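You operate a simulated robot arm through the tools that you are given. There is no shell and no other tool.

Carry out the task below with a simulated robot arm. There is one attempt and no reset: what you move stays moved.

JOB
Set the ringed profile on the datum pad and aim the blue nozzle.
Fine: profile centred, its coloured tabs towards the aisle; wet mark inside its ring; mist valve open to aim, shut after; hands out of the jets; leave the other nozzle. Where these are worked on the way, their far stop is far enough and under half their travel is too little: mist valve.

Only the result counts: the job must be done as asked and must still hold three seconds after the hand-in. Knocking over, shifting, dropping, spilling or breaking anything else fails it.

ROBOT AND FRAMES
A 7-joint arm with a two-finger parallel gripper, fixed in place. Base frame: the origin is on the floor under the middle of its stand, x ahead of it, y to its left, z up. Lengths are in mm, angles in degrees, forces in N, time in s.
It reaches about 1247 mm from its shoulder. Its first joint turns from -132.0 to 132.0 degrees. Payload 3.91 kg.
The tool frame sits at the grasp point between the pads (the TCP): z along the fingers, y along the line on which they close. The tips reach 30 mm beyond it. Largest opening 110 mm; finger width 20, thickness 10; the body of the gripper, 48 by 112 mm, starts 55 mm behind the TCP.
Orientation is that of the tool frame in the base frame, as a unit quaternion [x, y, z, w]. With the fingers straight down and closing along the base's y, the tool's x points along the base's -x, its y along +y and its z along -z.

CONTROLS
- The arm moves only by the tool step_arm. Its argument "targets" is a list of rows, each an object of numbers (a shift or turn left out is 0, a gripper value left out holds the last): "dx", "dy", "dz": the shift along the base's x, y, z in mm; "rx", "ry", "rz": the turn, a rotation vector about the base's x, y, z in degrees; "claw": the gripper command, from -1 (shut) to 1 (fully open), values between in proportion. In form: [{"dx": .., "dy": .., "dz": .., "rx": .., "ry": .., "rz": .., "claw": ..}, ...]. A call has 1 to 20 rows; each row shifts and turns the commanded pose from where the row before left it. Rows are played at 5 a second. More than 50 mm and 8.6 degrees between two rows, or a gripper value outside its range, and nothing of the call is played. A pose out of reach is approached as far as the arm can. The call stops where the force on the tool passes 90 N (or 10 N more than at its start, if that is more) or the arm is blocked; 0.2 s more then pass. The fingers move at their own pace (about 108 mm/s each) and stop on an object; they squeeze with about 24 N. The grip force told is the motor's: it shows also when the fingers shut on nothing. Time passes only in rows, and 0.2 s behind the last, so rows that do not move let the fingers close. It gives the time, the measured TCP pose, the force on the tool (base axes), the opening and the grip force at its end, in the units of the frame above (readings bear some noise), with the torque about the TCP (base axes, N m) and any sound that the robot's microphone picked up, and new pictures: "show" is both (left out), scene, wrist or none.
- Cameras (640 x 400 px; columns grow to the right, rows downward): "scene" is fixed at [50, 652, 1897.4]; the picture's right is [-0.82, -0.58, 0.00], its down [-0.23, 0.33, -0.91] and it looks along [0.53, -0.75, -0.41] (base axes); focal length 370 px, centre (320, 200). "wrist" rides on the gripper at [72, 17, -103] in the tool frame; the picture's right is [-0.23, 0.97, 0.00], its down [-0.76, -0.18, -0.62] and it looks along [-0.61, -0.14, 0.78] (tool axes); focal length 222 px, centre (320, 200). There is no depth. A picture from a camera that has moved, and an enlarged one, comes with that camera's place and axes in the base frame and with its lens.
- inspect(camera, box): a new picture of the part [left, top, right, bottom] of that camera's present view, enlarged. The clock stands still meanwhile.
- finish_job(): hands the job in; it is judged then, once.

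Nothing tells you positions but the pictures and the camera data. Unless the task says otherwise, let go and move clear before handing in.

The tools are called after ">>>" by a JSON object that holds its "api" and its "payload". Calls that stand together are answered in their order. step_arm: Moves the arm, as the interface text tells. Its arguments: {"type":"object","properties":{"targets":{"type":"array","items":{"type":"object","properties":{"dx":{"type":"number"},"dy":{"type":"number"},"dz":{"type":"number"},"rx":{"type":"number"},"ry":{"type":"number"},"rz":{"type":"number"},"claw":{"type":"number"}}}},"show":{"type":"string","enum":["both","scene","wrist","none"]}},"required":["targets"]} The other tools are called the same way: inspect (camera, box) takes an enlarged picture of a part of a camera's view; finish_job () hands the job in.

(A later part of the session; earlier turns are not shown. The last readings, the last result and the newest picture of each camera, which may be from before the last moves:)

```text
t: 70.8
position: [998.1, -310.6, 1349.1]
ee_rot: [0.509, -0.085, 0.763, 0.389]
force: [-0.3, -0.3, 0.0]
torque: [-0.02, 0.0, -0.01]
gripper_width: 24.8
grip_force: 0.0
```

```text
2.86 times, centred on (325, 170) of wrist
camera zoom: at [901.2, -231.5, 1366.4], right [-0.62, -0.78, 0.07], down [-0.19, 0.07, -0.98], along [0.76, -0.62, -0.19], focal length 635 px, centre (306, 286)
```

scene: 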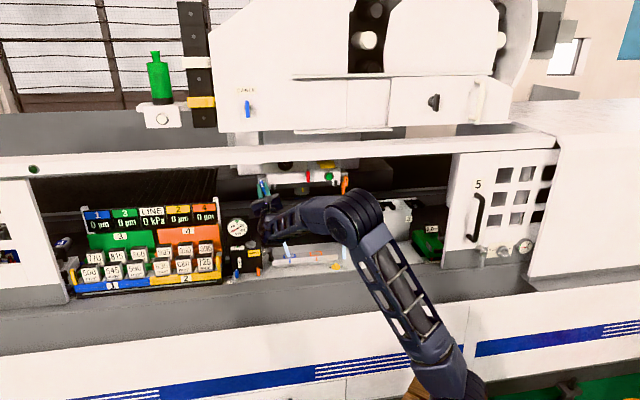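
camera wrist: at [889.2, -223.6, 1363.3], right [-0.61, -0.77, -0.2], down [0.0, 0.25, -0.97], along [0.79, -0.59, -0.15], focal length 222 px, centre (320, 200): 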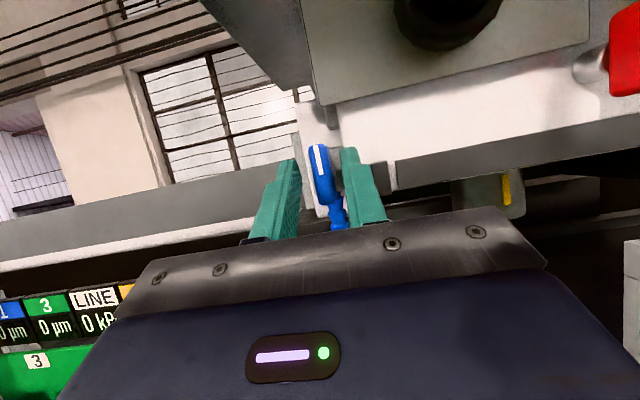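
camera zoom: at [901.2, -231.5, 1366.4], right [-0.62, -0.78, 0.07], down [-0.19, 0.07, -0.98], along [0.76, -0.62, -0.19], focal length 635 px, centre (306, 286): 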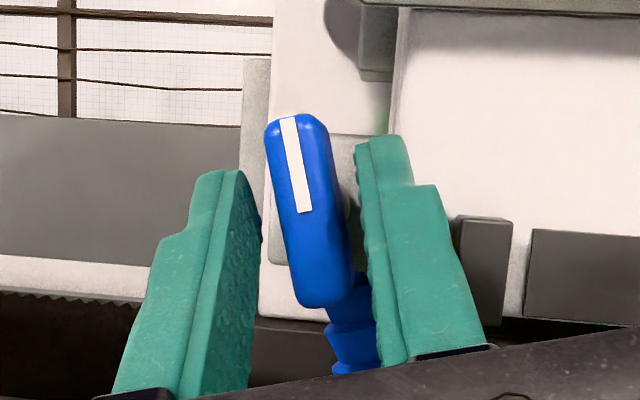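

The jet is centred in the blue ring and the lever holds its new angle after release. I'll withdraw straight out and unroll the wrist.

>>> {"api": "step_arm", "payload": {"targets": [{"dx": -12, "dy": 12}, {"dx": -15, "dy": 15}, {"dx": -15, "dy": 15}, {"dx": -15, "dy": 15}, {"rx": 5.5, "ry": -5.5, "claw": -1}, {"rx": 5.55, "ry": -5.55, "claw": -1}, {"claw": -1}]}}

>>> {"api": "inspect", "payload": {"camera": "scene", "box": [240, 150, 368, 290]}}

>>> {"api": "inspect", "payload": {"camera": "scene", "box": [274, 242, 306, 262]}}

```text
t: 72.4
position: [942.6, -252.9, 1349.7]
ee_rot: [0.468, -0.197, 0.797, 0.328]
force: [0.8, -0.4, -0.2]
torque: [0.01, 0.01, -0.01]
gripper_width: 0.1
grip_force: 23.5
camera wrist: at [841.3, -177.3, 1362.5], right [-0.61, -0.77, -0.2], down [0.0, 0.26, -0.97], along [0.79, -0.59, -0.15], focal length 222 px, centre (320, 200)
```

scene: 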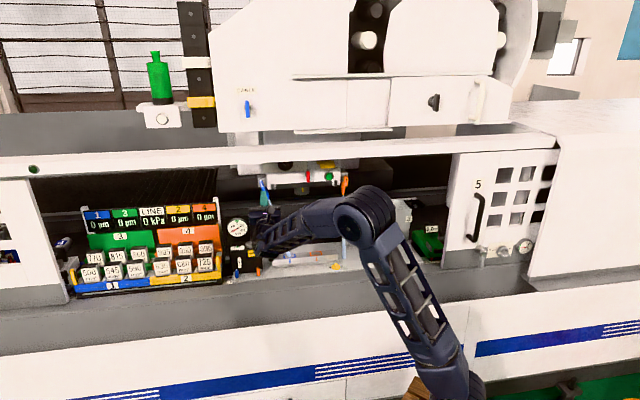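
wrist: 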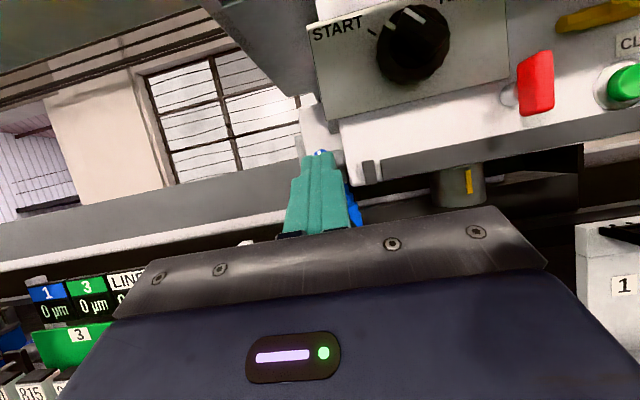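

```text
2.86 times, centred on (304, 220) of scene
camera zoom: at [50.0, 652.0, 1897.4], right [-0.82, -0.58, 0.0], down [-0.23, 0.33, -0.91], along [0.53, -0.75, -0.41], focal length 1058 px, centre (366, 143)
```

zoom: 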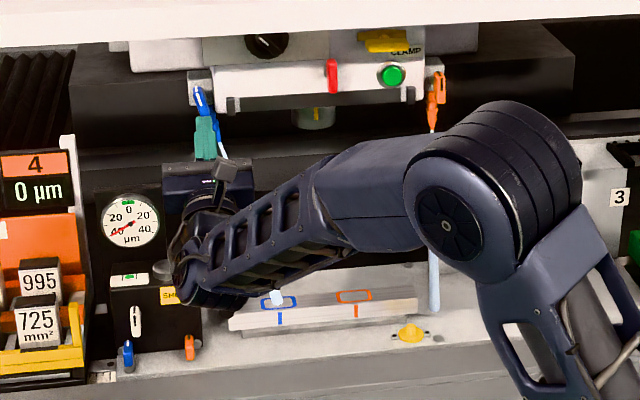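

```text
16.00 times, centred on (290, 252) of scene
camera zoom: at [50.0, 652.0, 1897.4], right [-0.82, -0.58, 0.0], down [-0.23, 0.33, -0.91], along [0.53, -0.75, -0.41], focal length 5924 px, centre (800, -632)
```

zoom: 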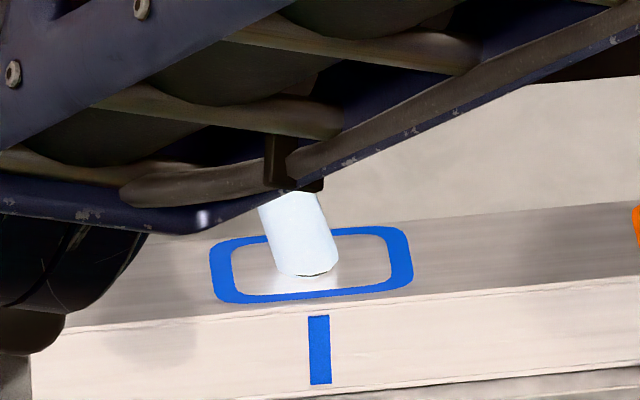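

The wet mark stays centred in the ring. I'll travel back right to just below-left of the mist handle to shut it.

>>> {"api": "step_arm", "payload": {"targets": [{"dx": -32.5, "dy": -32.5, "dz": 7}, {"dx": -32.5, "dy": -32.5, "dz": 7}, {"dx": -32.5, "dy": -32.5, "dz": 7}, {"dx": -32.5, "dy": -32.5, "dz": 7}, {"dx": -32.5, "dy": -32.5, "dz": 7}, {"dx": 10, "dy": -10}, {}]}}

>>> {"api": "inspect", "payload": {"camera": "wrist", "box": [220, 40, 380, 220]}}

```text
t: 74.0
position: [787.8, -425.1, 1385.2]
ee_rot: [0.469, -0.196, 0.796, 0.327]
force: [0.2, 0.0, 0.6]
torque: [0.03, -0.01, 0.01]
gripper_width: 0.0
grip_force: 23.4
camera wrist: at [687.4, -350.5, 1398.0], right [-0.61, -0.77, -0.2], down [0.0, 0.25, -0.97], along [0.79, -0.59, -0.15], focal length 222 px, centre (320, 200)
```

scene: 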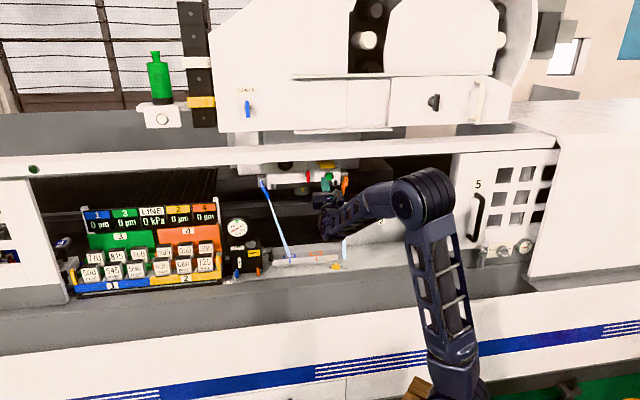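
wrist: 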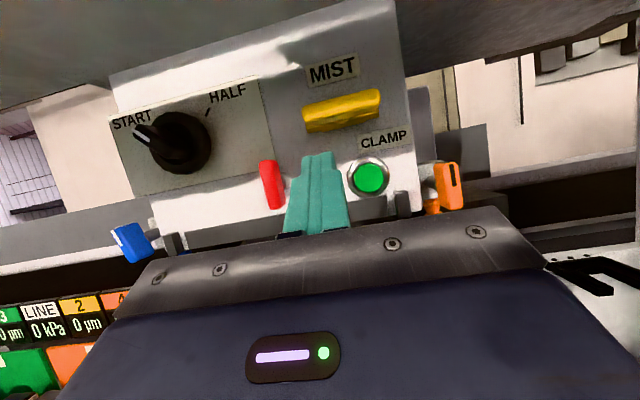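

```text
2.22 times, centred on (300, 130) of wrist
camera zoom: at [687.4, -350.5, 1398.0], right [-0.61, -0.77, -0.2], down [0.0, 0.25, -0.97], along [0.79, -0.59, -0.15], focal length 494 px, centre (364, 356)
```

zoom: 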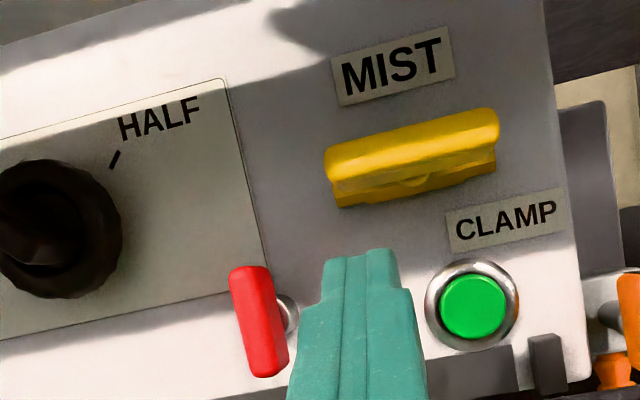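

The handle is horizontal above my fingertip. I'll go in beneath its left half and push up gently.

>>> {"api": "step_arm", "payload": {"targets": [{"dx": 16, "dy": -16}, {"dx": 15.3, "dy": -15.3}, {"dz": 6}, {"dz": 6}, {"dz": 5}, {"dx": 1.3, "dy": 1.3, "dz": 3}, {"dx": 1.3, "dy": 1.3, "dz": 3}, {}], "show": "none"}}

>>> {"api": "inspect", "payload": {"camera": "wrist", "box": [220, 40, 380, 220]}}

```text
t: 75.8
position: [821.6, -454.6, 1407.4]
ee_rot: [0.47, -0.196, 0.796, 0.327]
force: [-1.5, -0.5, -3.0]
torque: [0.02, -0.01, 0.0]
gripper_width: 0.0
grip_force: 24.0
```

```text
2.22 times, centred on (300, 130) of wrist
camera zoom: at [722.6, -378.9, 1420.3], right [-0.61, -0.77, -0.2], down [0.0, 0.25, -0.97], along [0.79, -0.59, -0.15], focal length 494 px, centre (364, 356)
```

zoom: 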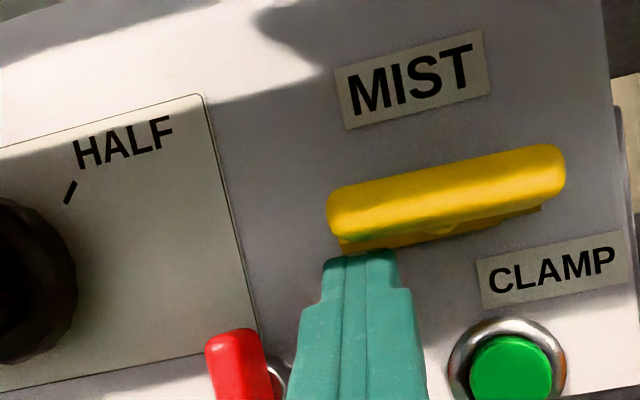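

>>> {"api": "step_arm", "payload": {"targets": [{"dx": 0.5, "dy": 0.5, "dz": 3}, {"dx": 0.5, "dy": 0.5, "dz": 3}, {"dx": 0.4, "dy": 0.4, "dz": 3}, {"dx": 0.2, "dy": 0.2, "dz": 3.5}, {"dx": 0.2, "dy": 0.2, "dz": 3.5}, {"dx": -0.5, "dy": -0.5, "dz": 3.3}, {}], "show": "none"}}

>>> {"api": "inspect", "payload": {"camera": "wrist", "box": [220, 40, 380, 220]}}

```text
t: 77.4
position: [824.4, -453.1, 1428.7]
ee_rot: [0.469, -0.197, 0.796, 0.328]
force: [1.0, -0.3, 0.1]
torque: [0.03, 0.03, 0.0]
gripper_width: 0.0
grip_force: 23.5
```

```text
2.22 times, centred on (300, 130) of wrist
camera zoom: at [723.8, -377.3, 1439.6], right [-0.61, -0.77, -0.2], down [0.0, 0.25, -0.97], along [0.79, -0.59, -0.15], focal length 494 px, centre (364, 356)
```

zoom: 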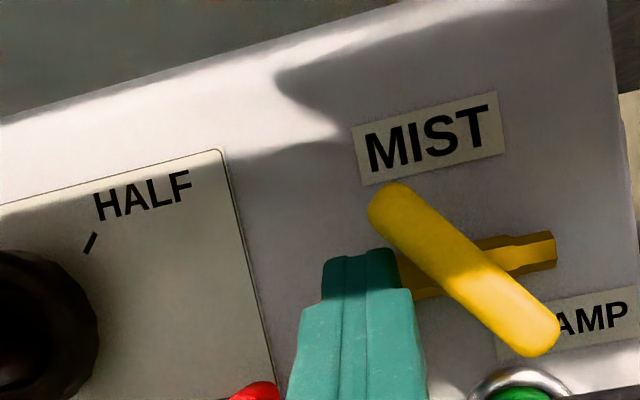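

The handle is coming back (about 45°). I'll continue up and right to bring it fully upright.

>>> {"api": "step_arm", "payload": {"targets": [{"dx": -1.4, "dy": -1.4, "dz": 3}, {"dx": -1.4, "dy": -1.4, "dz": 3}, {"dx": -1.4, "dy": -1.4, "dz": 2}, {"dx": -1.4, "dy": -1.4, "dz": 2}, {"dx": -1.2, "dy": -1.2, "dz": 1}, {}], "show": "none"}}

>>> {"api": "inspect", "payload": {"camera": "wrist", "box": [220, 40, 380, 220]}}

>>> {"api": "inspect", "payload": {"camera": "scene", "box": [240, 150, 368, 290]}}

```text
t: 78.8
position: [817.9, -458.3, 1439.4]
ee_rot: [0.469, -0.195, 0.797, 0.327]
force: [10.2, 17.6, -9.0]
torque: [-0.13, -0.01, -0.14]
gripper_width: 0.0
grip_force: 23.9
```

```text
2.22 times, centred on (300, 130) of wrist
camera zoom: at [718.5, -382.6, 1450.3], right [-0.61, -0.77, -0.2], down [0.0, 0.25, -0.97], along [0.79, -0.59, -0.15], focal length 494 px, centre (364, 356)
```

zoom: 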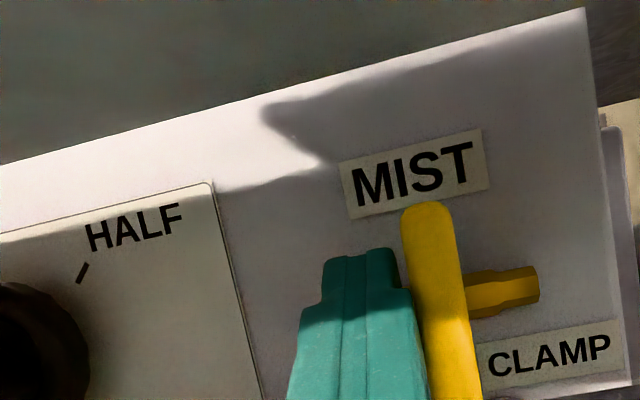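

```text
2.86 times, centred on (304, 220) of scene
camera zoom: at [50.0, 652.0, 1897.4], right [-0.82, -0.58, 0.0], down [-0.23, 0.33, -0.91], along [0.53, -0.75, -0.41], focal length 1058 px, centre (366, 143)
```

zoom: 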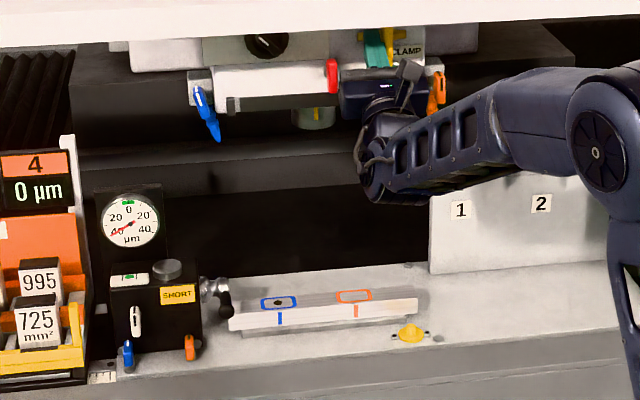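

Both jets are off, the handle is upright against its stop (about 20 N on my finger), and a dark wet mark sits inside the blue ring. I'll ease off left, lower a bit, and withdraw.

>>> {"api": "step_arm", "payload": {"targets": [{"dx": 2.1, "dy": 2.1}, {"dx": 2.8, "dy": 2.8}, {"dz": -15}, {"dz": -15}, {"dx": -20, "dy": 20}, {"dx": -25, "dy": 25}, {"dx": -30, "dy": 30}, {"dx": -30, "dy": 30}, {"dx": -30, "dy": 30, "dz": -20}, {}]}}

>>> {"api": "inspect", "payload": {"camera": "wrist", "box": [160, 20, 400, 170]}}

>>> {"api": "inspect", "payload": {"camera": "scene", "box": [240, 150, 368, 290]}}

>>> {"api": "inspect", "payload": {"camera": "scene", "box": [262, 240, 310, 270]}}

>>> {"api": "inspect", "payload": {"camera": "scene", "box": [306, 240, 354, 270]}}

```text
t: 81.0
position: [686.5, -318.7, 1387.9]
ee_rot: [0.469, -0.196, 0.796, 0.327]
force: [0.2, -0.1, 0.0]
torque: [0.01, -0.02, -0.02]
gripper_width: 0.3
grip_force: 24.5
camera wrist: at [586.1, -243.8, 1400.1], right [-0.61, -0.77, -0.2], down [0.0, 0.25, -0.97], along [0.79, -0.59, -0.15], focal length 222 px, centre (320, 200)
```

scene: 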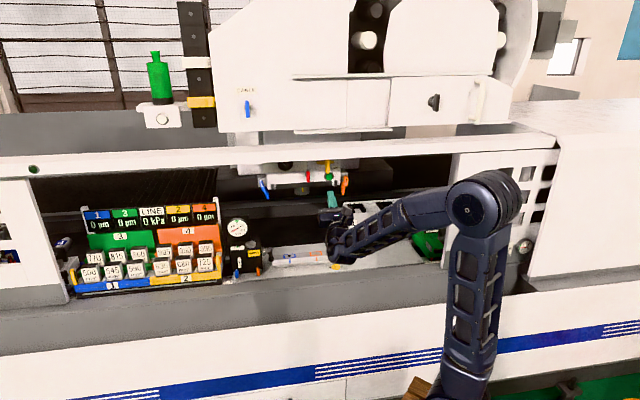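
wrist: 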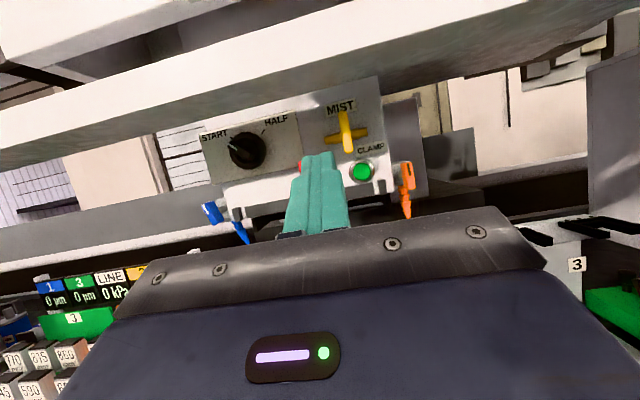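

```text
2.67 times, centred on (280, 95) of wrist
camera zoom: at [586.1, -243.8, 1400.1], right [-0.61, -0.77, -0.2], down [0.0, 0.25, -0.97], along [0.79, -0.59, -0.15], focal length 592 px, centre (427, 480)
```

zoom: 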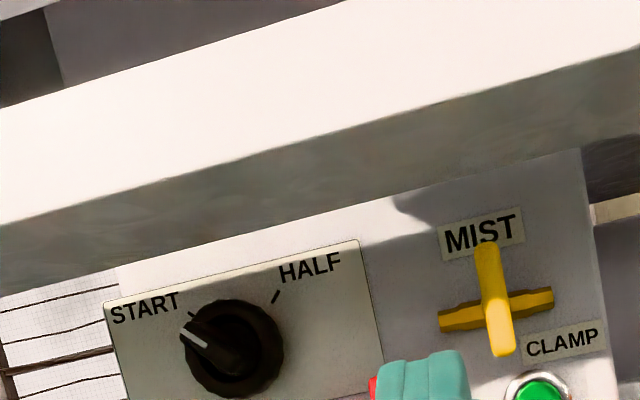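

```text
2.86 times, centred on (304, 220) of scene
camera zoom: at [50.0, 652.0, 1897.4], right [-0.82, -0.58, 0.0], down [-0.23, 0.33, -0.91], along [0.53, -0.75, -0.41], focal length 1058 px, centre (366, 143)
```

zoom: 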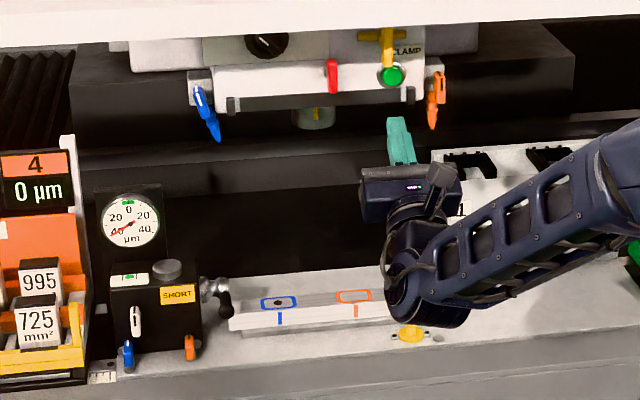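

```text
13.33 times, centred on (286, 255) of scene
camera zoom: at [50.0, 652.0, 1897.4], right [-0.82, -0.58, 0.0], down [-0.23, 0.33, -0.91], along [0.53, -0.75, -0.41], focal length 4936 px, centre (773, -533)
```

zoom: 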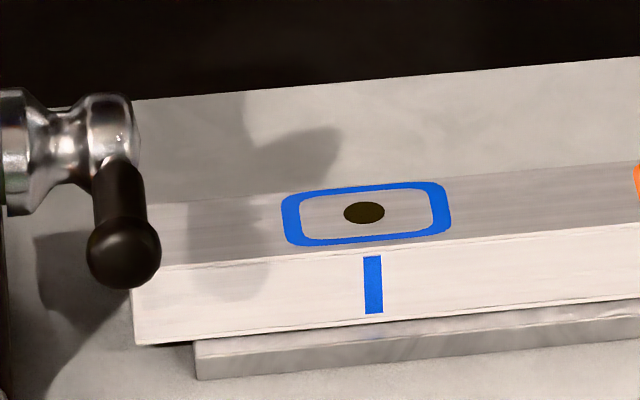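

```text
13.33 times, centred on (330, 255) of scene
camera zoom: at [50.0, 652.0, 1897.4], right [-0.82, -0.58, 0.0], down [-0.23, 0.33, -0.91], along [0.53, -0.75, -0.41], focal length 4936 px, centre (187, -533)
```

zoom: 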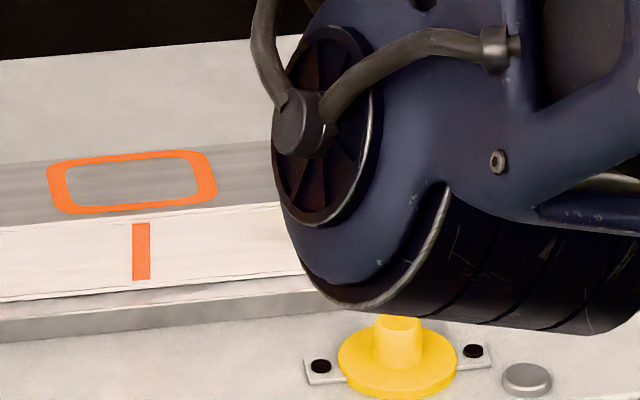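

The wet mark is a dark spot at the centre of the blue ring, the mist handle is shut, and the orange nozzle is untouched. I'll double-check the tube's centring on the pad at high zoom.

>>> {"api": "inspect", "payload": {"camera": "scene", "box": [268, 252, 292, 268]}}

>>> {"api": "inspect", "payload": {"camera": "scene", "box": [290, 250, 314, 266]}}

```text
16.00 times, centred on (280, 260) of scene
camera zoom: at [50.0, 652.0, 1897.4], right [-0.82, -0.58, 0.0], down [-0.23, 0.33, -0.91], along [0.53, -0.75, -0.41], focal length 5924 px, centre (960, -760)
```

zoom: 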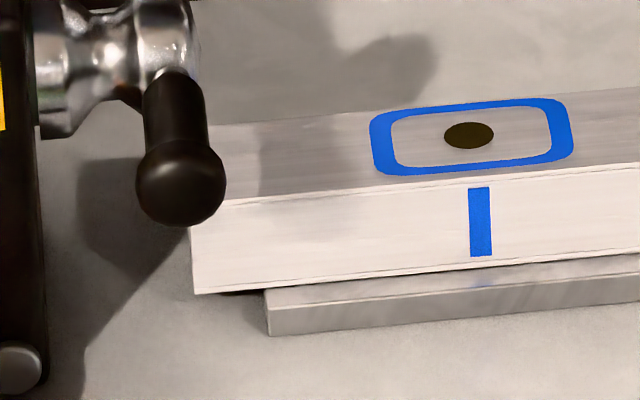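

```text
16.00 times, centred on (302, 258) of scene
camera zoom: at [50.0, 652.0, 1897.4], right [-0.82, -0.58, 0.0], down [-0.23, 0.33, -0.91], along [0.53, -0.75, -0.41], focal length 5924 px, centre (608, -728)
```

zoom: 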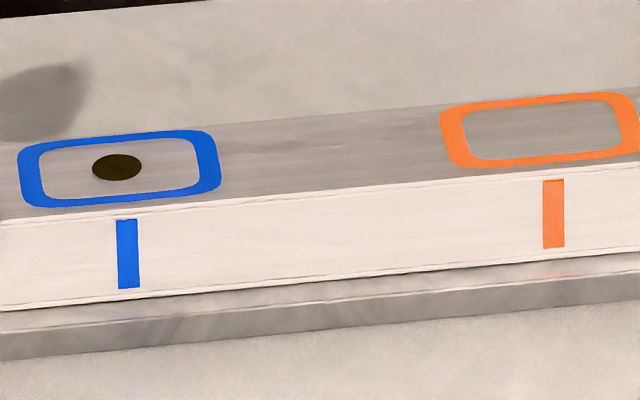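

The wet mark is dead centre in the blue ring, and the tube is parallel to the pad and centred to about 2 mm with its tabs facing the aisle. I'll back the arm well clear and take a last look.

>>> {"api": "step_arm", "payload": {"targets": [{"dx": -30, "dy": 30, "dz": -15}, {"dx": -30, "dy": 30, "dz": -15}, {"dx": -20, "dy": 20, "dz": -10}, {}, {}, {}]}}

>>> {"api": "inspect", "payload": {"camera": "scene", "box": [220, 150, 460, 300]}}

>>> {"api": "inspect", "payload": {"camera": "scene", "box": [310, 150, 350, 200]}}

```text
t: 82.4
position: [606.3, -239.7, 1347.9]
ee_rot: [0.469, -0.196, 0.796, 0.328]
force: [0.3, -0.9, 0.3]
torque: [-0.01, 0.01, 0.0]
gripper_width: 0.0
grip_force: 23.9
camera wrist: at [506.8, -163.5, 1361.1], right [-0.61, -0.77, -0.2], down [0.0, 0.25, -0.97], along [0.79, -0.59, -0.15], focal length 222 px, centre (320, 200)
```

scene: 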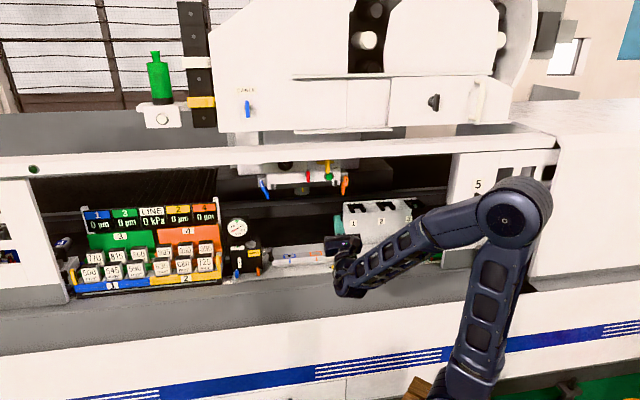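
wrist: 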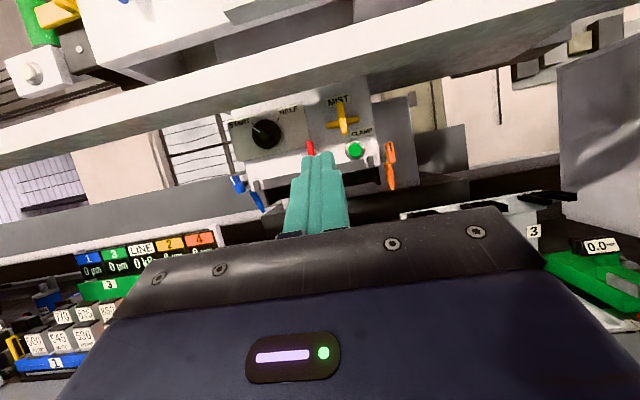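

```text
2.67 times, centred on (340, 225) of scene
camera zoom: at [50.0, 652.0, 1897.4], right [-0.82, -0.58, 0.0], down [-0.23, 0.33, -0.91], along [0.53, -0.75, -0.41], focal length 987 px, centre (267, 133)
```

zoom: 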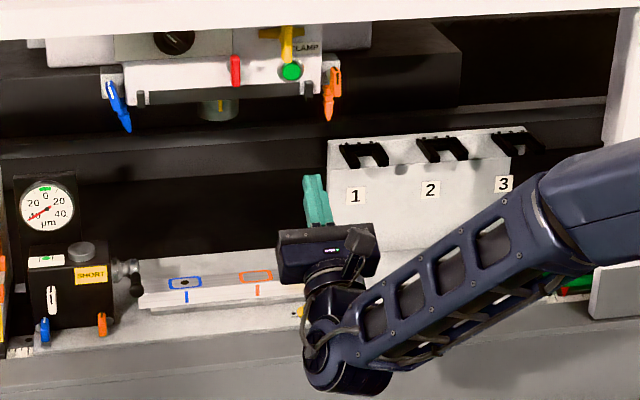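

```text
8.00 times, centred on (330, 175) of scene
camera zoom: at [50.0, 652.0, 1897.4], right [-0.82, -0.58, 0.0], down [-0.23, 0.33, -0.91], along [0.53, -0.75, -0.41], focal length 2962 px, centre (240, 400)
```

zoom: 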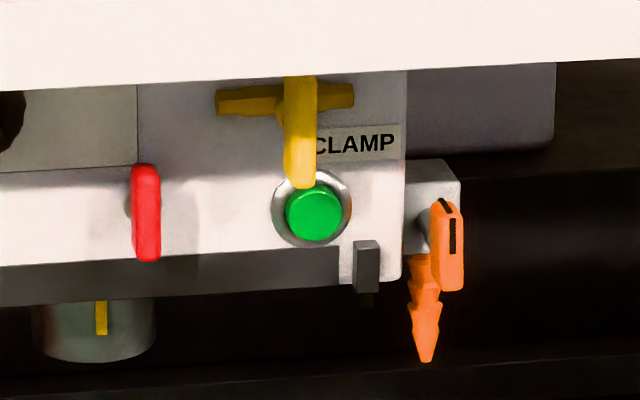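

The mist handle looks exactly as at the start. I'll verify that the orange nozzle hasn't been disturbed by zooming on it.

>>> {"api": "inspect", "payload": {"camera": "scene", "box": [330, 165, 354, 205]}}

>>> {"api": "inspect", "payload": {"camera": "scene", "box": [310, 150, 374, 190]}}

>>> {"api": "inspect", "payload": {"camera": "scene", "box": [240, 150, 368, 230]}}

>>> {"api": "inspect", "payload": {"camera": "wrist", "box": [350, 120, 430, 200]}}

```text
10.00 times, centred on (342, 185) of scene
camera zoom: at [50.0, 652.0, 1897.4], right [-0.82, -0.58, 0.0], down [-0.23, 0.33, -0.91], along [0.53, -0.75, -0.41], focal length 3702 px, centre (100, 350)
```

zoom: 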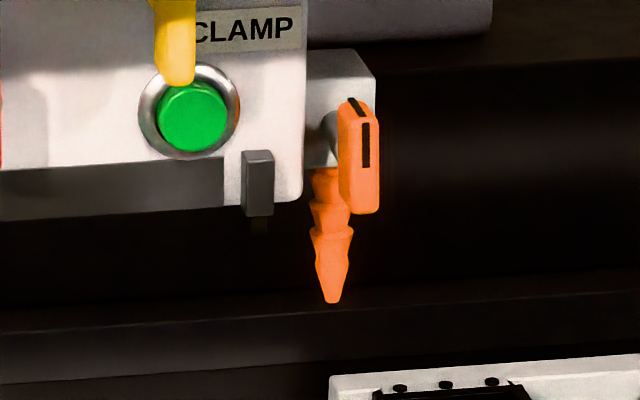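

```text
10.00 times, centred on (342, 170) of scene
camera zoom: at [50.0, 652.0, 1897.4], right [-0.82, -0.58, 0.0], down [-0.23, 0.33, -0.91], along [0.53, -0.75, -0.41], focal length 3702 px, centre (100, 500)
```

zoom: 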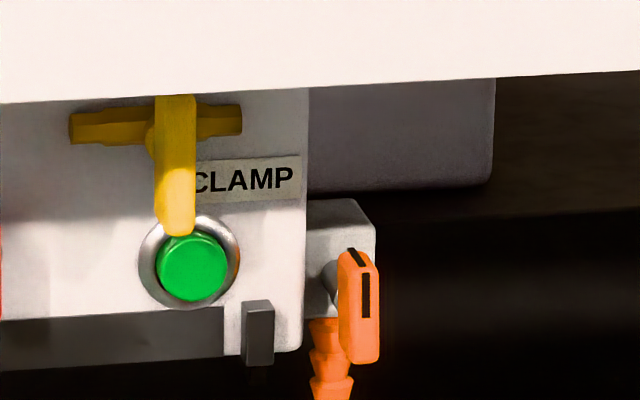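

```text
5.00 times, centred on (304, 190) of scene
camera zoom: at [50.0, 652.0, 1897.4], right [-0.82, -0.58, 0.0], down [-0.23, 0.33, -0.91], along [0.53, -0.75, -0.41], focal length 1851 px, centre (400, 250)
```

zoom: 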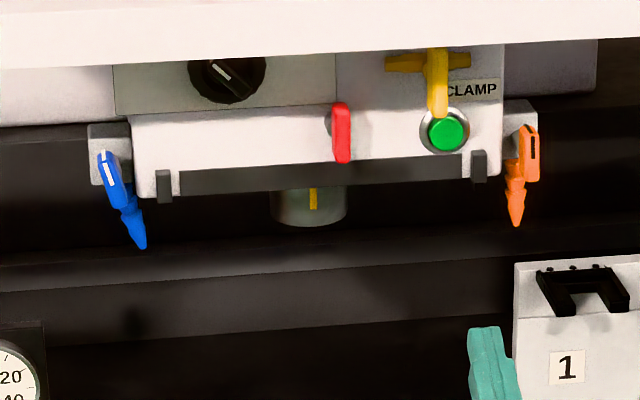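

```text
5.00 times, centred on (390, 160) of wrist
camera zoom: at [506.8, -163.5, 1361.1], right [-0.61, -0.77, -0.2], down [0.0, 0.25, -0.97], along [0.79, -0.59, -0.15], focal length 1111 px, centre (-30, 400)
```

zoom: 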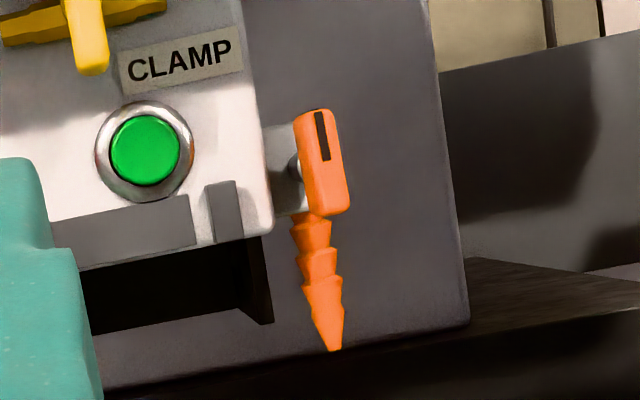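

The head and valve are fine, but careful comparison shows the orange nozzle's tip about 3 mm right of where it started (roughly 2° off vertical). My forearm probably brushed it while placing the tube. Gripping its lever squarely with an un-rolled gripper should set it back to vertical, so I'll approach it as I did the blue one.

>>> {"api": "step_arm", "payload": {"targets": [{"claw": -0.49, "dx": 16.9, "dy": -41.7}, {"dx": 16.9, "dy": -41.7}, {"dx": 16.9, "dy": -41.7}, {"dx": 16.9, "dy": -41.7}, {"dx": 16.9, "dy": -41.7}, {"dx": 16.9, "dy": -41.7, "dz": 2}, {}]}}

>>> {"api": "inspect", "payload": {"camera": "wrist", "box": [260, 80, 400, 240]}}

>>> {"api": "inspect", "payload": {"camera": "scene", "box": [330, 165, 354, 205]}}

```text
t: 84.2
position: [659.0, -523.6, 1347.6]
ee_rot: [0.458, -0.222, 0.778, 0.368]
force: [-0.8, 0.6, -0.3]
torque: [0.05, 0.08, -0.03]
gripper_width: 28.0
grip_force: 0.1
out of reach, approached as far as the arm can: row 6
stopped in row 7: the arm was blocked; the commanded pose is now the measured one
camera wrist: at [566.2, -438.3, 1360.3], right [-0.69, -0.7, -0.21], down [0.03, 0.26, -0.97], along [0.73, -0.67, -0.15], focal length 222 px, centre (320, 200)
```

scene: 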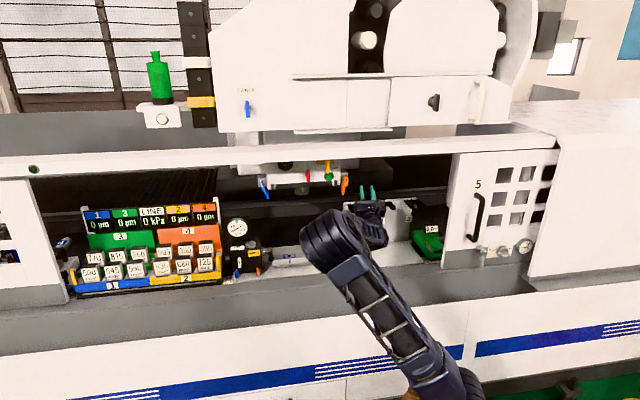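
wrist: 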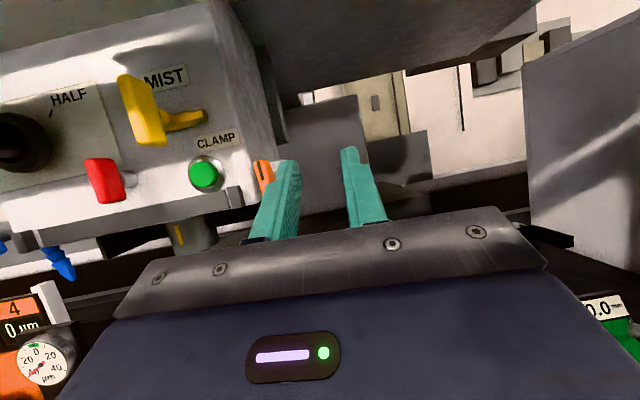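

```text
2.50 times, centred on (330, 160) of wrist
camera zoom: at [566.2, -438.3, 1360.3], right [-0.69, -0.7, -0.21], down [0.03, 0.26, -0.97], along [0.73, -0.67, -0.15], focal length 555 px, centre (295, 300)
```

zoom: 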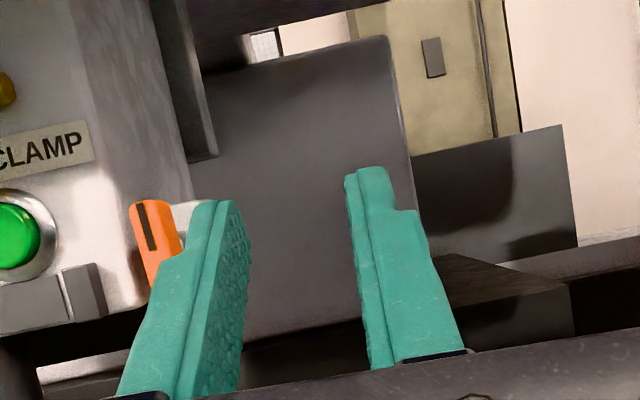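

```text
10.00 times, centred on (342, 185) of scene
camera zoom: at [50.0, 652.0, 1897.4], right [-0.82, -0.58, 0.0], down [-0.23, 0.33, -0.91], along [0.53, -0.75, -0.41], focal length 3702 px, centre (100, 350)
```

zoom: 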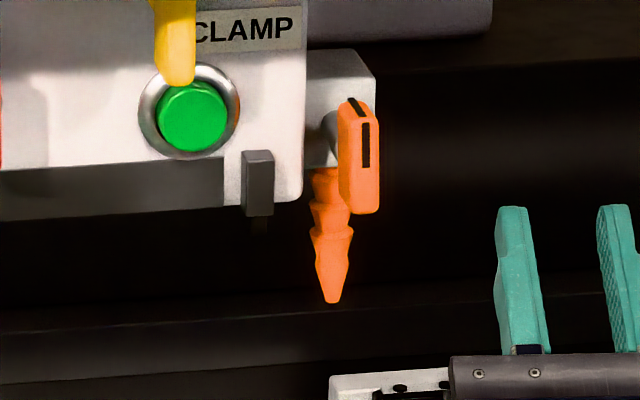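

The arm swung into another elbow configuration and was blocked. I need to see whether the elbow is touching anything before doing more.

>>> {"api": "inspect", "payload": {"camera": "scene", "box": [250, 180, 490, 400]}}

>>> {"api": "inspect", "payload": {"camera": "scene", "box": [256, 225, 352, 285]}}

```text
1.82 times, centred on (370, 290) of scene
camera zoom: at [50.0, 652.0, 1897.4], right [-0.82, -0.58, 0.0], down [-0.23, 0.33, -0.91], along [0.53, -0.75, -0.41], focal length 673 px, centre (229, 36)
```

zoom: 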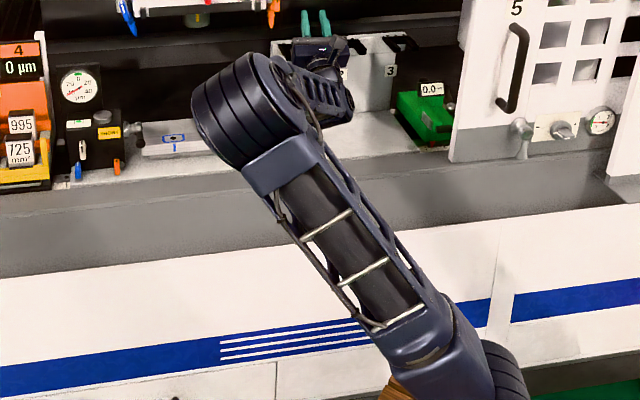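

```text
6.67 times, centred on (304, 255) of scene
camera zoom: at [50.0, 652.0, 1897.4], right [-0.82, -0.58, 0.0], down [-0.23, 0.33, -0.91], along [0.53, -0.75, -0.41], focal length 2468 px, centre (427, -167)
```

zoom: 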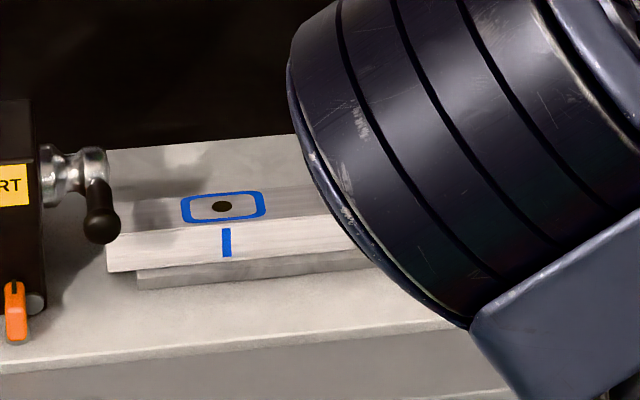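

The elbow is out in the aisle (e2 ≈ 400), well clear of the machine, and the tube and mark are unchanged. The "block" was a joint limit during the flip. I'll try a small corrective yaw to see how the arm behaves now.

>>> {"api": "step_arm", "payload": {"targets": [{"dx": -10, "dy": 10}, {"rz": 3}, {}]}}

```text
t: 85.0
position: [649.8, -511.3, 1345.6]
ee_rot: [0.458, -0.222, 0.778, 0.367]
force: [-0.5, -0.7, 0.4]
torque: [0.01, 0.01, 0.01]
gripper_width: 28.1
grip_force: 0.1
out of reach, approached as far as the arm can: row 2
camera wrist: at [558.1, -427.2, 1359.5], right [-0.68, -0.7, -0.21], down [0.03, 0.26, -0.97], along [0.73, -0.67, -0.15], focal length 222 px, centre (320, 200)
```

scene: 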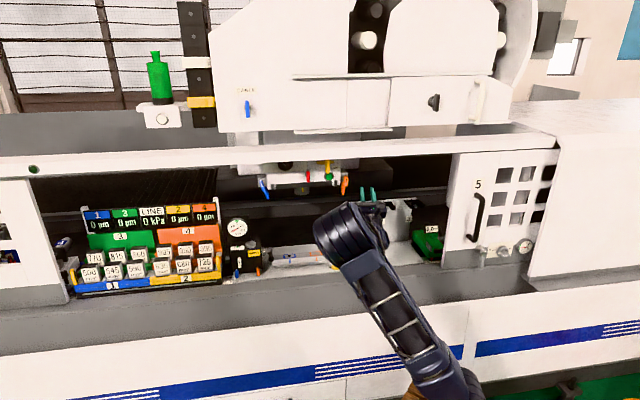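
wrist: 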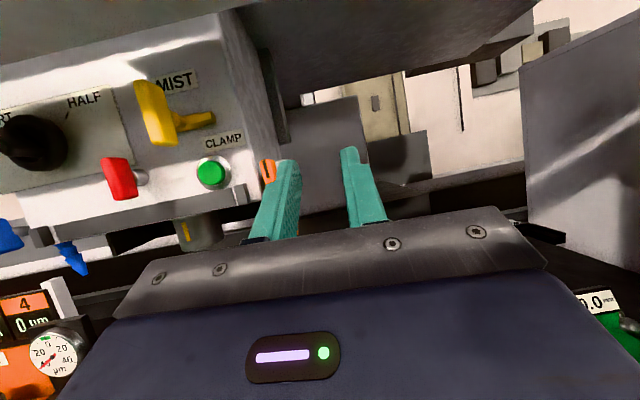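

>>> {"api": "step_arm", "payload": {"targets": [{"dx": -10, "dy": 40}, {"dx": -8, "dy": 40}, {"dx": -8, "dy": 40}, {"dx": -6, "dy": 40}, {}]}}

```text
t: 86.2
position: [618.2, -353.0, 1346.9]
ee_rot: [0.458, -0.222, 0.778, 0.368]
force: [-0.1, -1.2, -0.4]
torque: [0.0, -0.04, -0.01]
gripper_width: 28.3
grip_force: 0.2
camera wrist: at [525.7, -267.4, 1359.3], right [-0.68, -0.7, -0.21], down [0.03, 0.26, -0.97], along [0.73, -0.67, -0.15], focal length 222 px, centre (320, 200)
```

scene: 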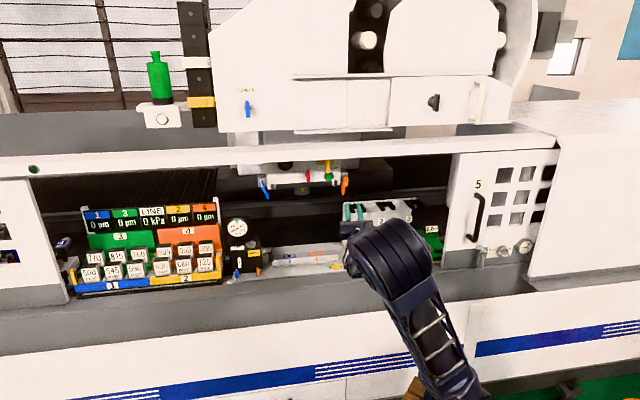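
wrist: 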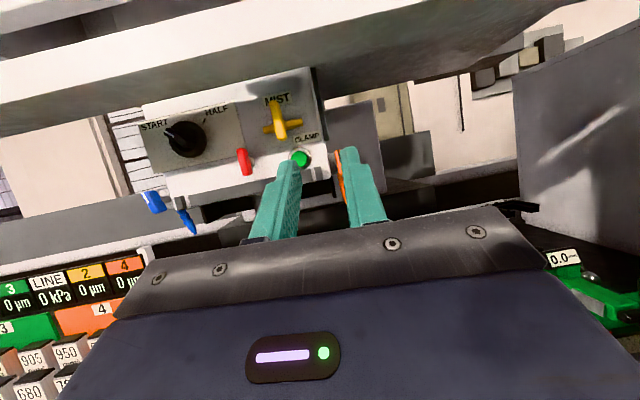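

Moving fine. I'll restore the straight-inward yaw here.

>>> {"api": "step_arm", "payload": {"targets": [{"rz": 3}, {"rz": 3.2}, {}], "show": "scene"}}

```text
t: 87.0
position: [617.7, -353.6, 1346.1]
ee_rot: [0.469, -0.196, 0.798, 0.324]
force: [0.1, -0.7, 0.8]
torque: [-0.06, -0.03, -0.04]
gripper_width: 28.0
grip_force: 0.0
```

scene: 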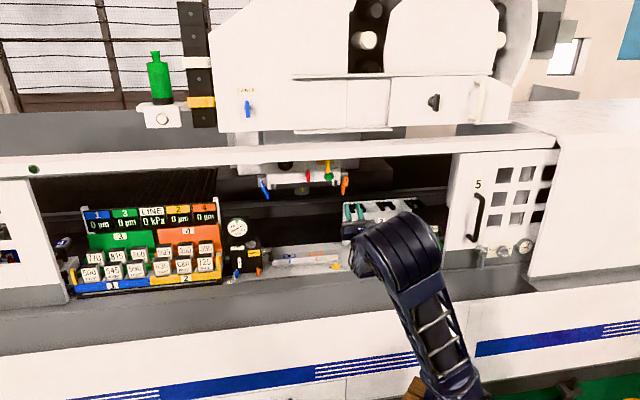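

Yaw is restored. A flatter pitch should keep the arm away from that limit (the lever is well below the rail), so I'll pitch down 24° and creep towards the orange lever.

>>> {"api": "step_arm", "payload": {"targets": [{"rx": 4.24, "ry": 4.24}, {"rx": 4.24, "ry": 4.24}, {"rx": 4.24, "ry": 4.24}, {"rx": 4.24, "ry": 4.24}, {"dx": 0, "dy": -32}, {"dx": 10, "dy": -30}, {}]}}

```text
t: 88.6
position: [626.8, -415.4, 1345.8]
ee_rot: [0.623, -0.262, 0.682, 0.278]
force: [0.3, 0.7, -0.5]
torque: [-0.01, -0.01, 0.02]
gripper_width: 28.3
grip_force: 0.0
camera wrist: at [538.4, -351.8, 1408.8], right [-0.67, -0.7, -0.24], down [-0.26, 0.53, -0.81], along [0.69, -0.48, -0.54], focal length 222 px, centre (320, 200)
```

scene: 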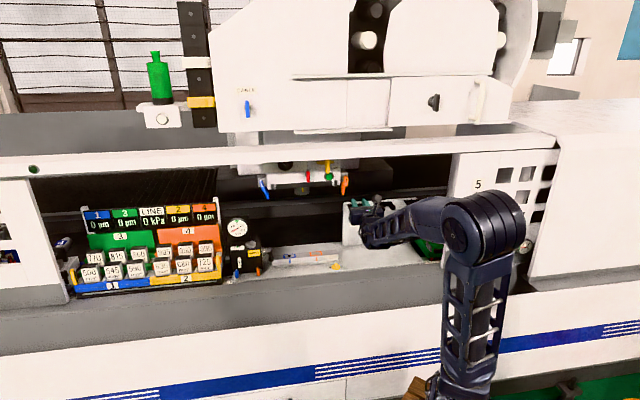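
wrist: 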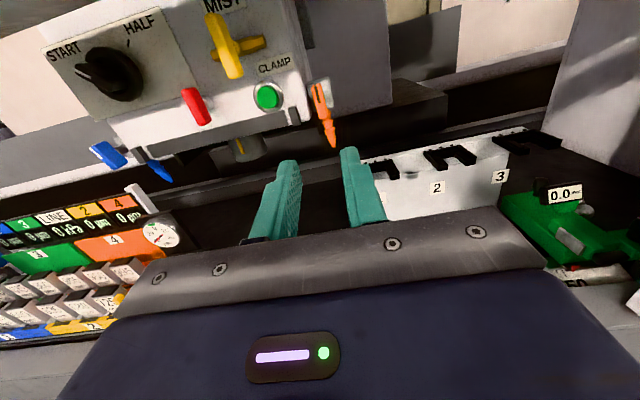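

The arm is back in its normal configuration with the orange lever straight ahead. Let me zoom to measure its tilt and position.

>>> {"api": "inspect", "payload": {"camera": "wrist", "box": [280, 60, 376, 160]}}

>>> {"api": "inspect", "payload": {"camera": "scene", "box": [334, 174, 350, 198]}}

```text
4.00 times, centred on (328, 110) of wrist
camera zoom: at [538.4, -351.8, 1408.8], right [-0.67, -0.7, -0.24], down [-0.26, 0.53, -0.81], along [0.69, -0.48, -0.54], focal length 888 px, centre (288, 560)
```

zoom: 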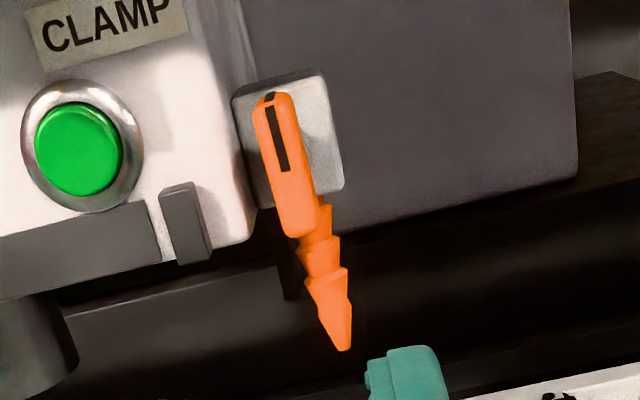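

```text
16.00 times, centred on (342, 186) of scene
camera zoom: at [50.0, 652.0, 1897.4], right [-0.82, -0.58, 0.0], down [-0.23, 0.33, -0.91], along [0.53, -0.75, -0.41], focal length 5924 px, centre (-32, 424)
```

zoom: 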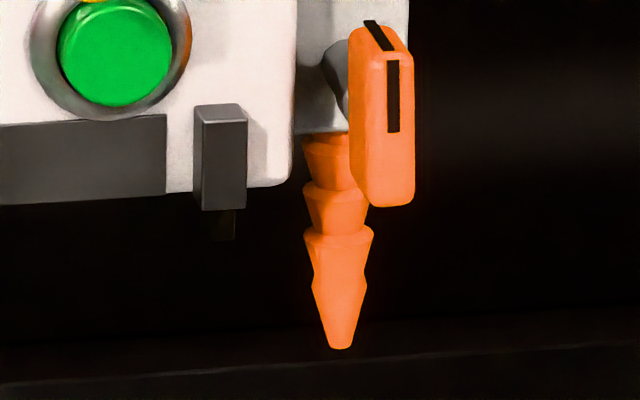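

Measured: the orange nozzle leans about 2.3°, with its lever at e1 ≈ -153. I'll trim the gripper's roll to zero and move up to just in front of it.

>>> {"api": "step_arm", "payload": {"targets": [{"dx": 2.7, "dy": 2.7, "dz": 7, "rx": -0.36, "ry": 0.36}, {"dx": 25, "dy": -25}, {"dx": 25, "dy": -25}, {"dx": 25, "dy": -25}, {"dx": 25, "dy": -25}, {}]}}

>>> {"api": "inspect", "payload": {"camera": "wrist", "box": [250, 60, 410, 240]}}

>>> {"api": "inspect", "payload": {"camera": "scene", "box": [320, 165, 368, 205]}}

```text
t: 90.0
position: [730.4, -514.3, 1352.6]
ee_rot: [0.625, -0.259, 0.681, 0.28]
force: [-0.7, -0.1, -0.4]
torque: [0.05, -0.01, 0.02]
gripper_width: 28.3
grip_force: 0.1
camera wrist: at [641.7, -449.3, 1416.3], right [-0.67, -0.7, -0.23], down [-0.27, 0.52, -0.81], along [0.69, -0.48, -0.54], focal length 222 px, centre (320, 200)
```

scene: 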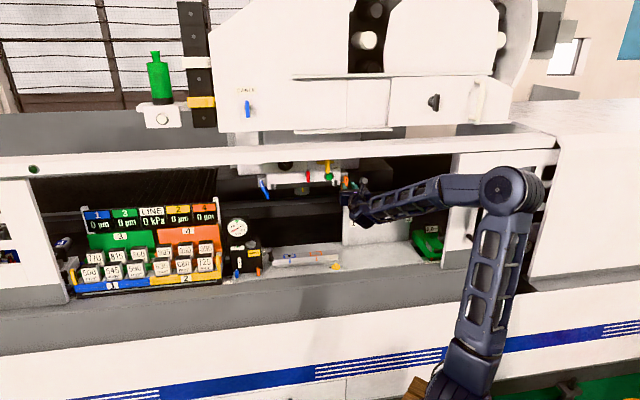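
wrist: 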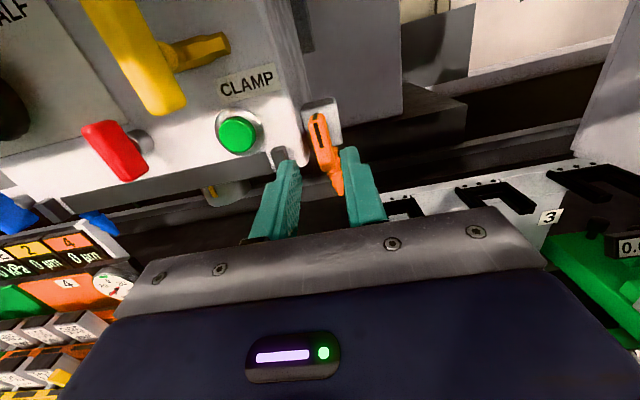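

```text
2.22 times, centred on (330, 150) of wrist
camera zoom: at [641.7, -449.3, 1416.3], right [-0.67, -0.7, -0.23], down [-0.27, 0.52, -0.81], along [0.69, -0.48, -0.54], focal length 494 px, centre (298, 311)
```

zoom: 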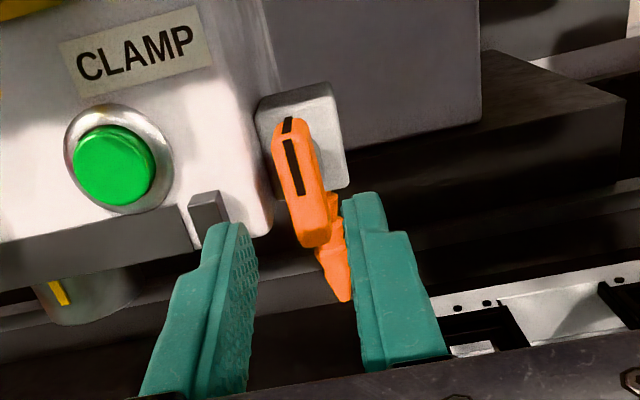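

```text
10.00 times, centred on (344, 185) of scene
camera zoom: at [50.0, 652.0, 1897.4], right [-0.82, -0.58, 0.0], down [-0.23, 0.33, -0.91], along [0.53, -0.75, -0.41], focal length 3702 px, centre (80, 350)
```

zoom: 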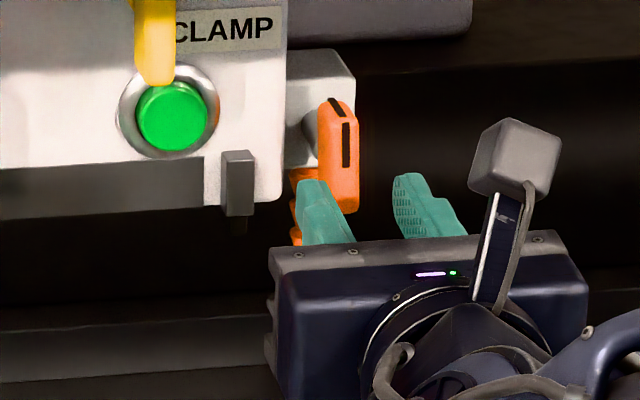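

Aligned within about 1 mm. I'll go in 40 mm (short of the head's face) and close slowly so the flat pads square the lever up to vertical.

>>> {"api": "step_arm", "payload": {"targets": [{"dx": 8.9, "dy": -10}, {"dx": 9.5, "dy": -9.5}, {"dx": 9.5, "dy": -9.5}, {}], "show": "none"}}

>>> {"api": "inspect", "payload": {"camera": "wrist", "box": [250, 60, 410, 240]}}

>>> {"api": "inspect", "payload": {"camera": "scene", "box": [320, 165, 368, 205]}}

```text
t: 91.0
position: [760.6, -541.5, 1353.8]
ee_rot: [0.625, -0.259, 0.681, 0.28]
force: [-0.1, 1.0, -0.2]
torque: [0.01, -0.02, 0.0]
gripper_width: 28.3
grip_force: 0.2
```

```text
2.22 times, centred on (330, 150) of wrist
camera zoom: at [670.4, -477.8, 1416.5], right [-0.67, -0.7, -0.23], down [-0.27, 0.52, -0.81], along [0.69, -0.48, -0.54], focal length 494 px, centre (298, 311)
```

zoom: 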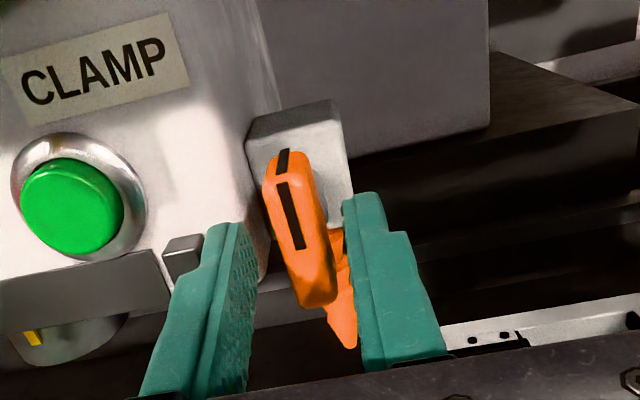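

```text
10.00 times, centred on (344, 185) of scene
camera zoom: at [50.0, 652.0, 1897.4], right [-0.82, -0.58, 0.0], down [-0.23, 0.33, -0.91], along [0.53, -0.75, -0.41], focal length 3702 px, centre (80, 350)
```

zoom: 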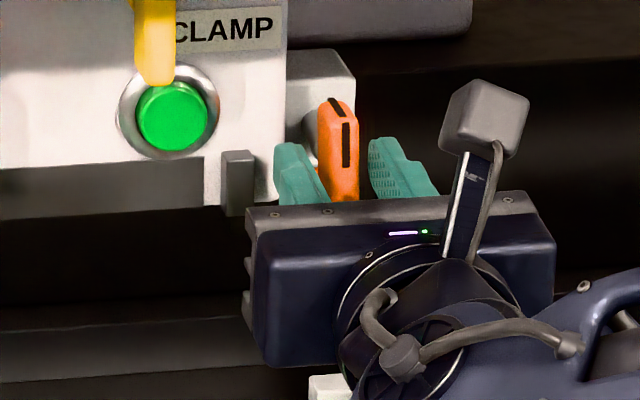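

>>> {"api": "step_arm", "payload": {"targets": [{"dx": -0.9, "dy": -0.9}, {"claw": -0.6}, {"claw": -0.66}, {"claw": -0.7}, {"claw": -0.74}, {"claw": -0.78}, {}], "show": "none"}}

>>> {"api": "inspect", "payload": {"camera": "wrist", "box": [250, 60, 410, 240]}}

```text
t: 92.6
position: [757.7, -541.5, 1353.5]
ee_rot: [0.626, -0.26, 0.68, 0.281]
force: [-1.4, -1.3, -0.7]
torque: [0.03, -0.01, -0.07]
gripper_width: 13.1
grip_force: 1.0
```

```text
2.22 times, centred on (330, 150) of wrist
camera zoom: at [669.1, -478.8, 1416.5], right [-0.67, -0.7, -0.23], down [-0.27, 0.52, -0.81], along [0.69, -0.48, -0.54], focal length 494 px, centre (298, 311)
```

zoom: 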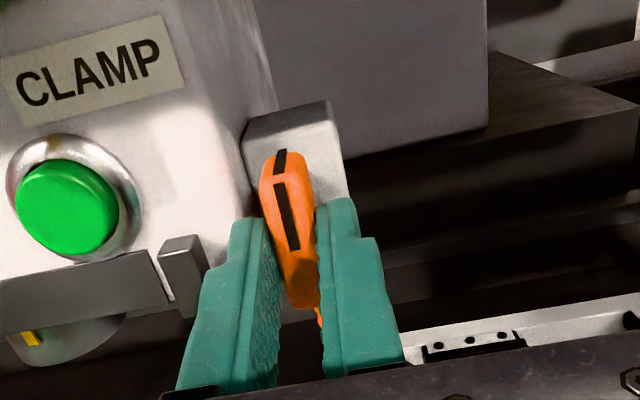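

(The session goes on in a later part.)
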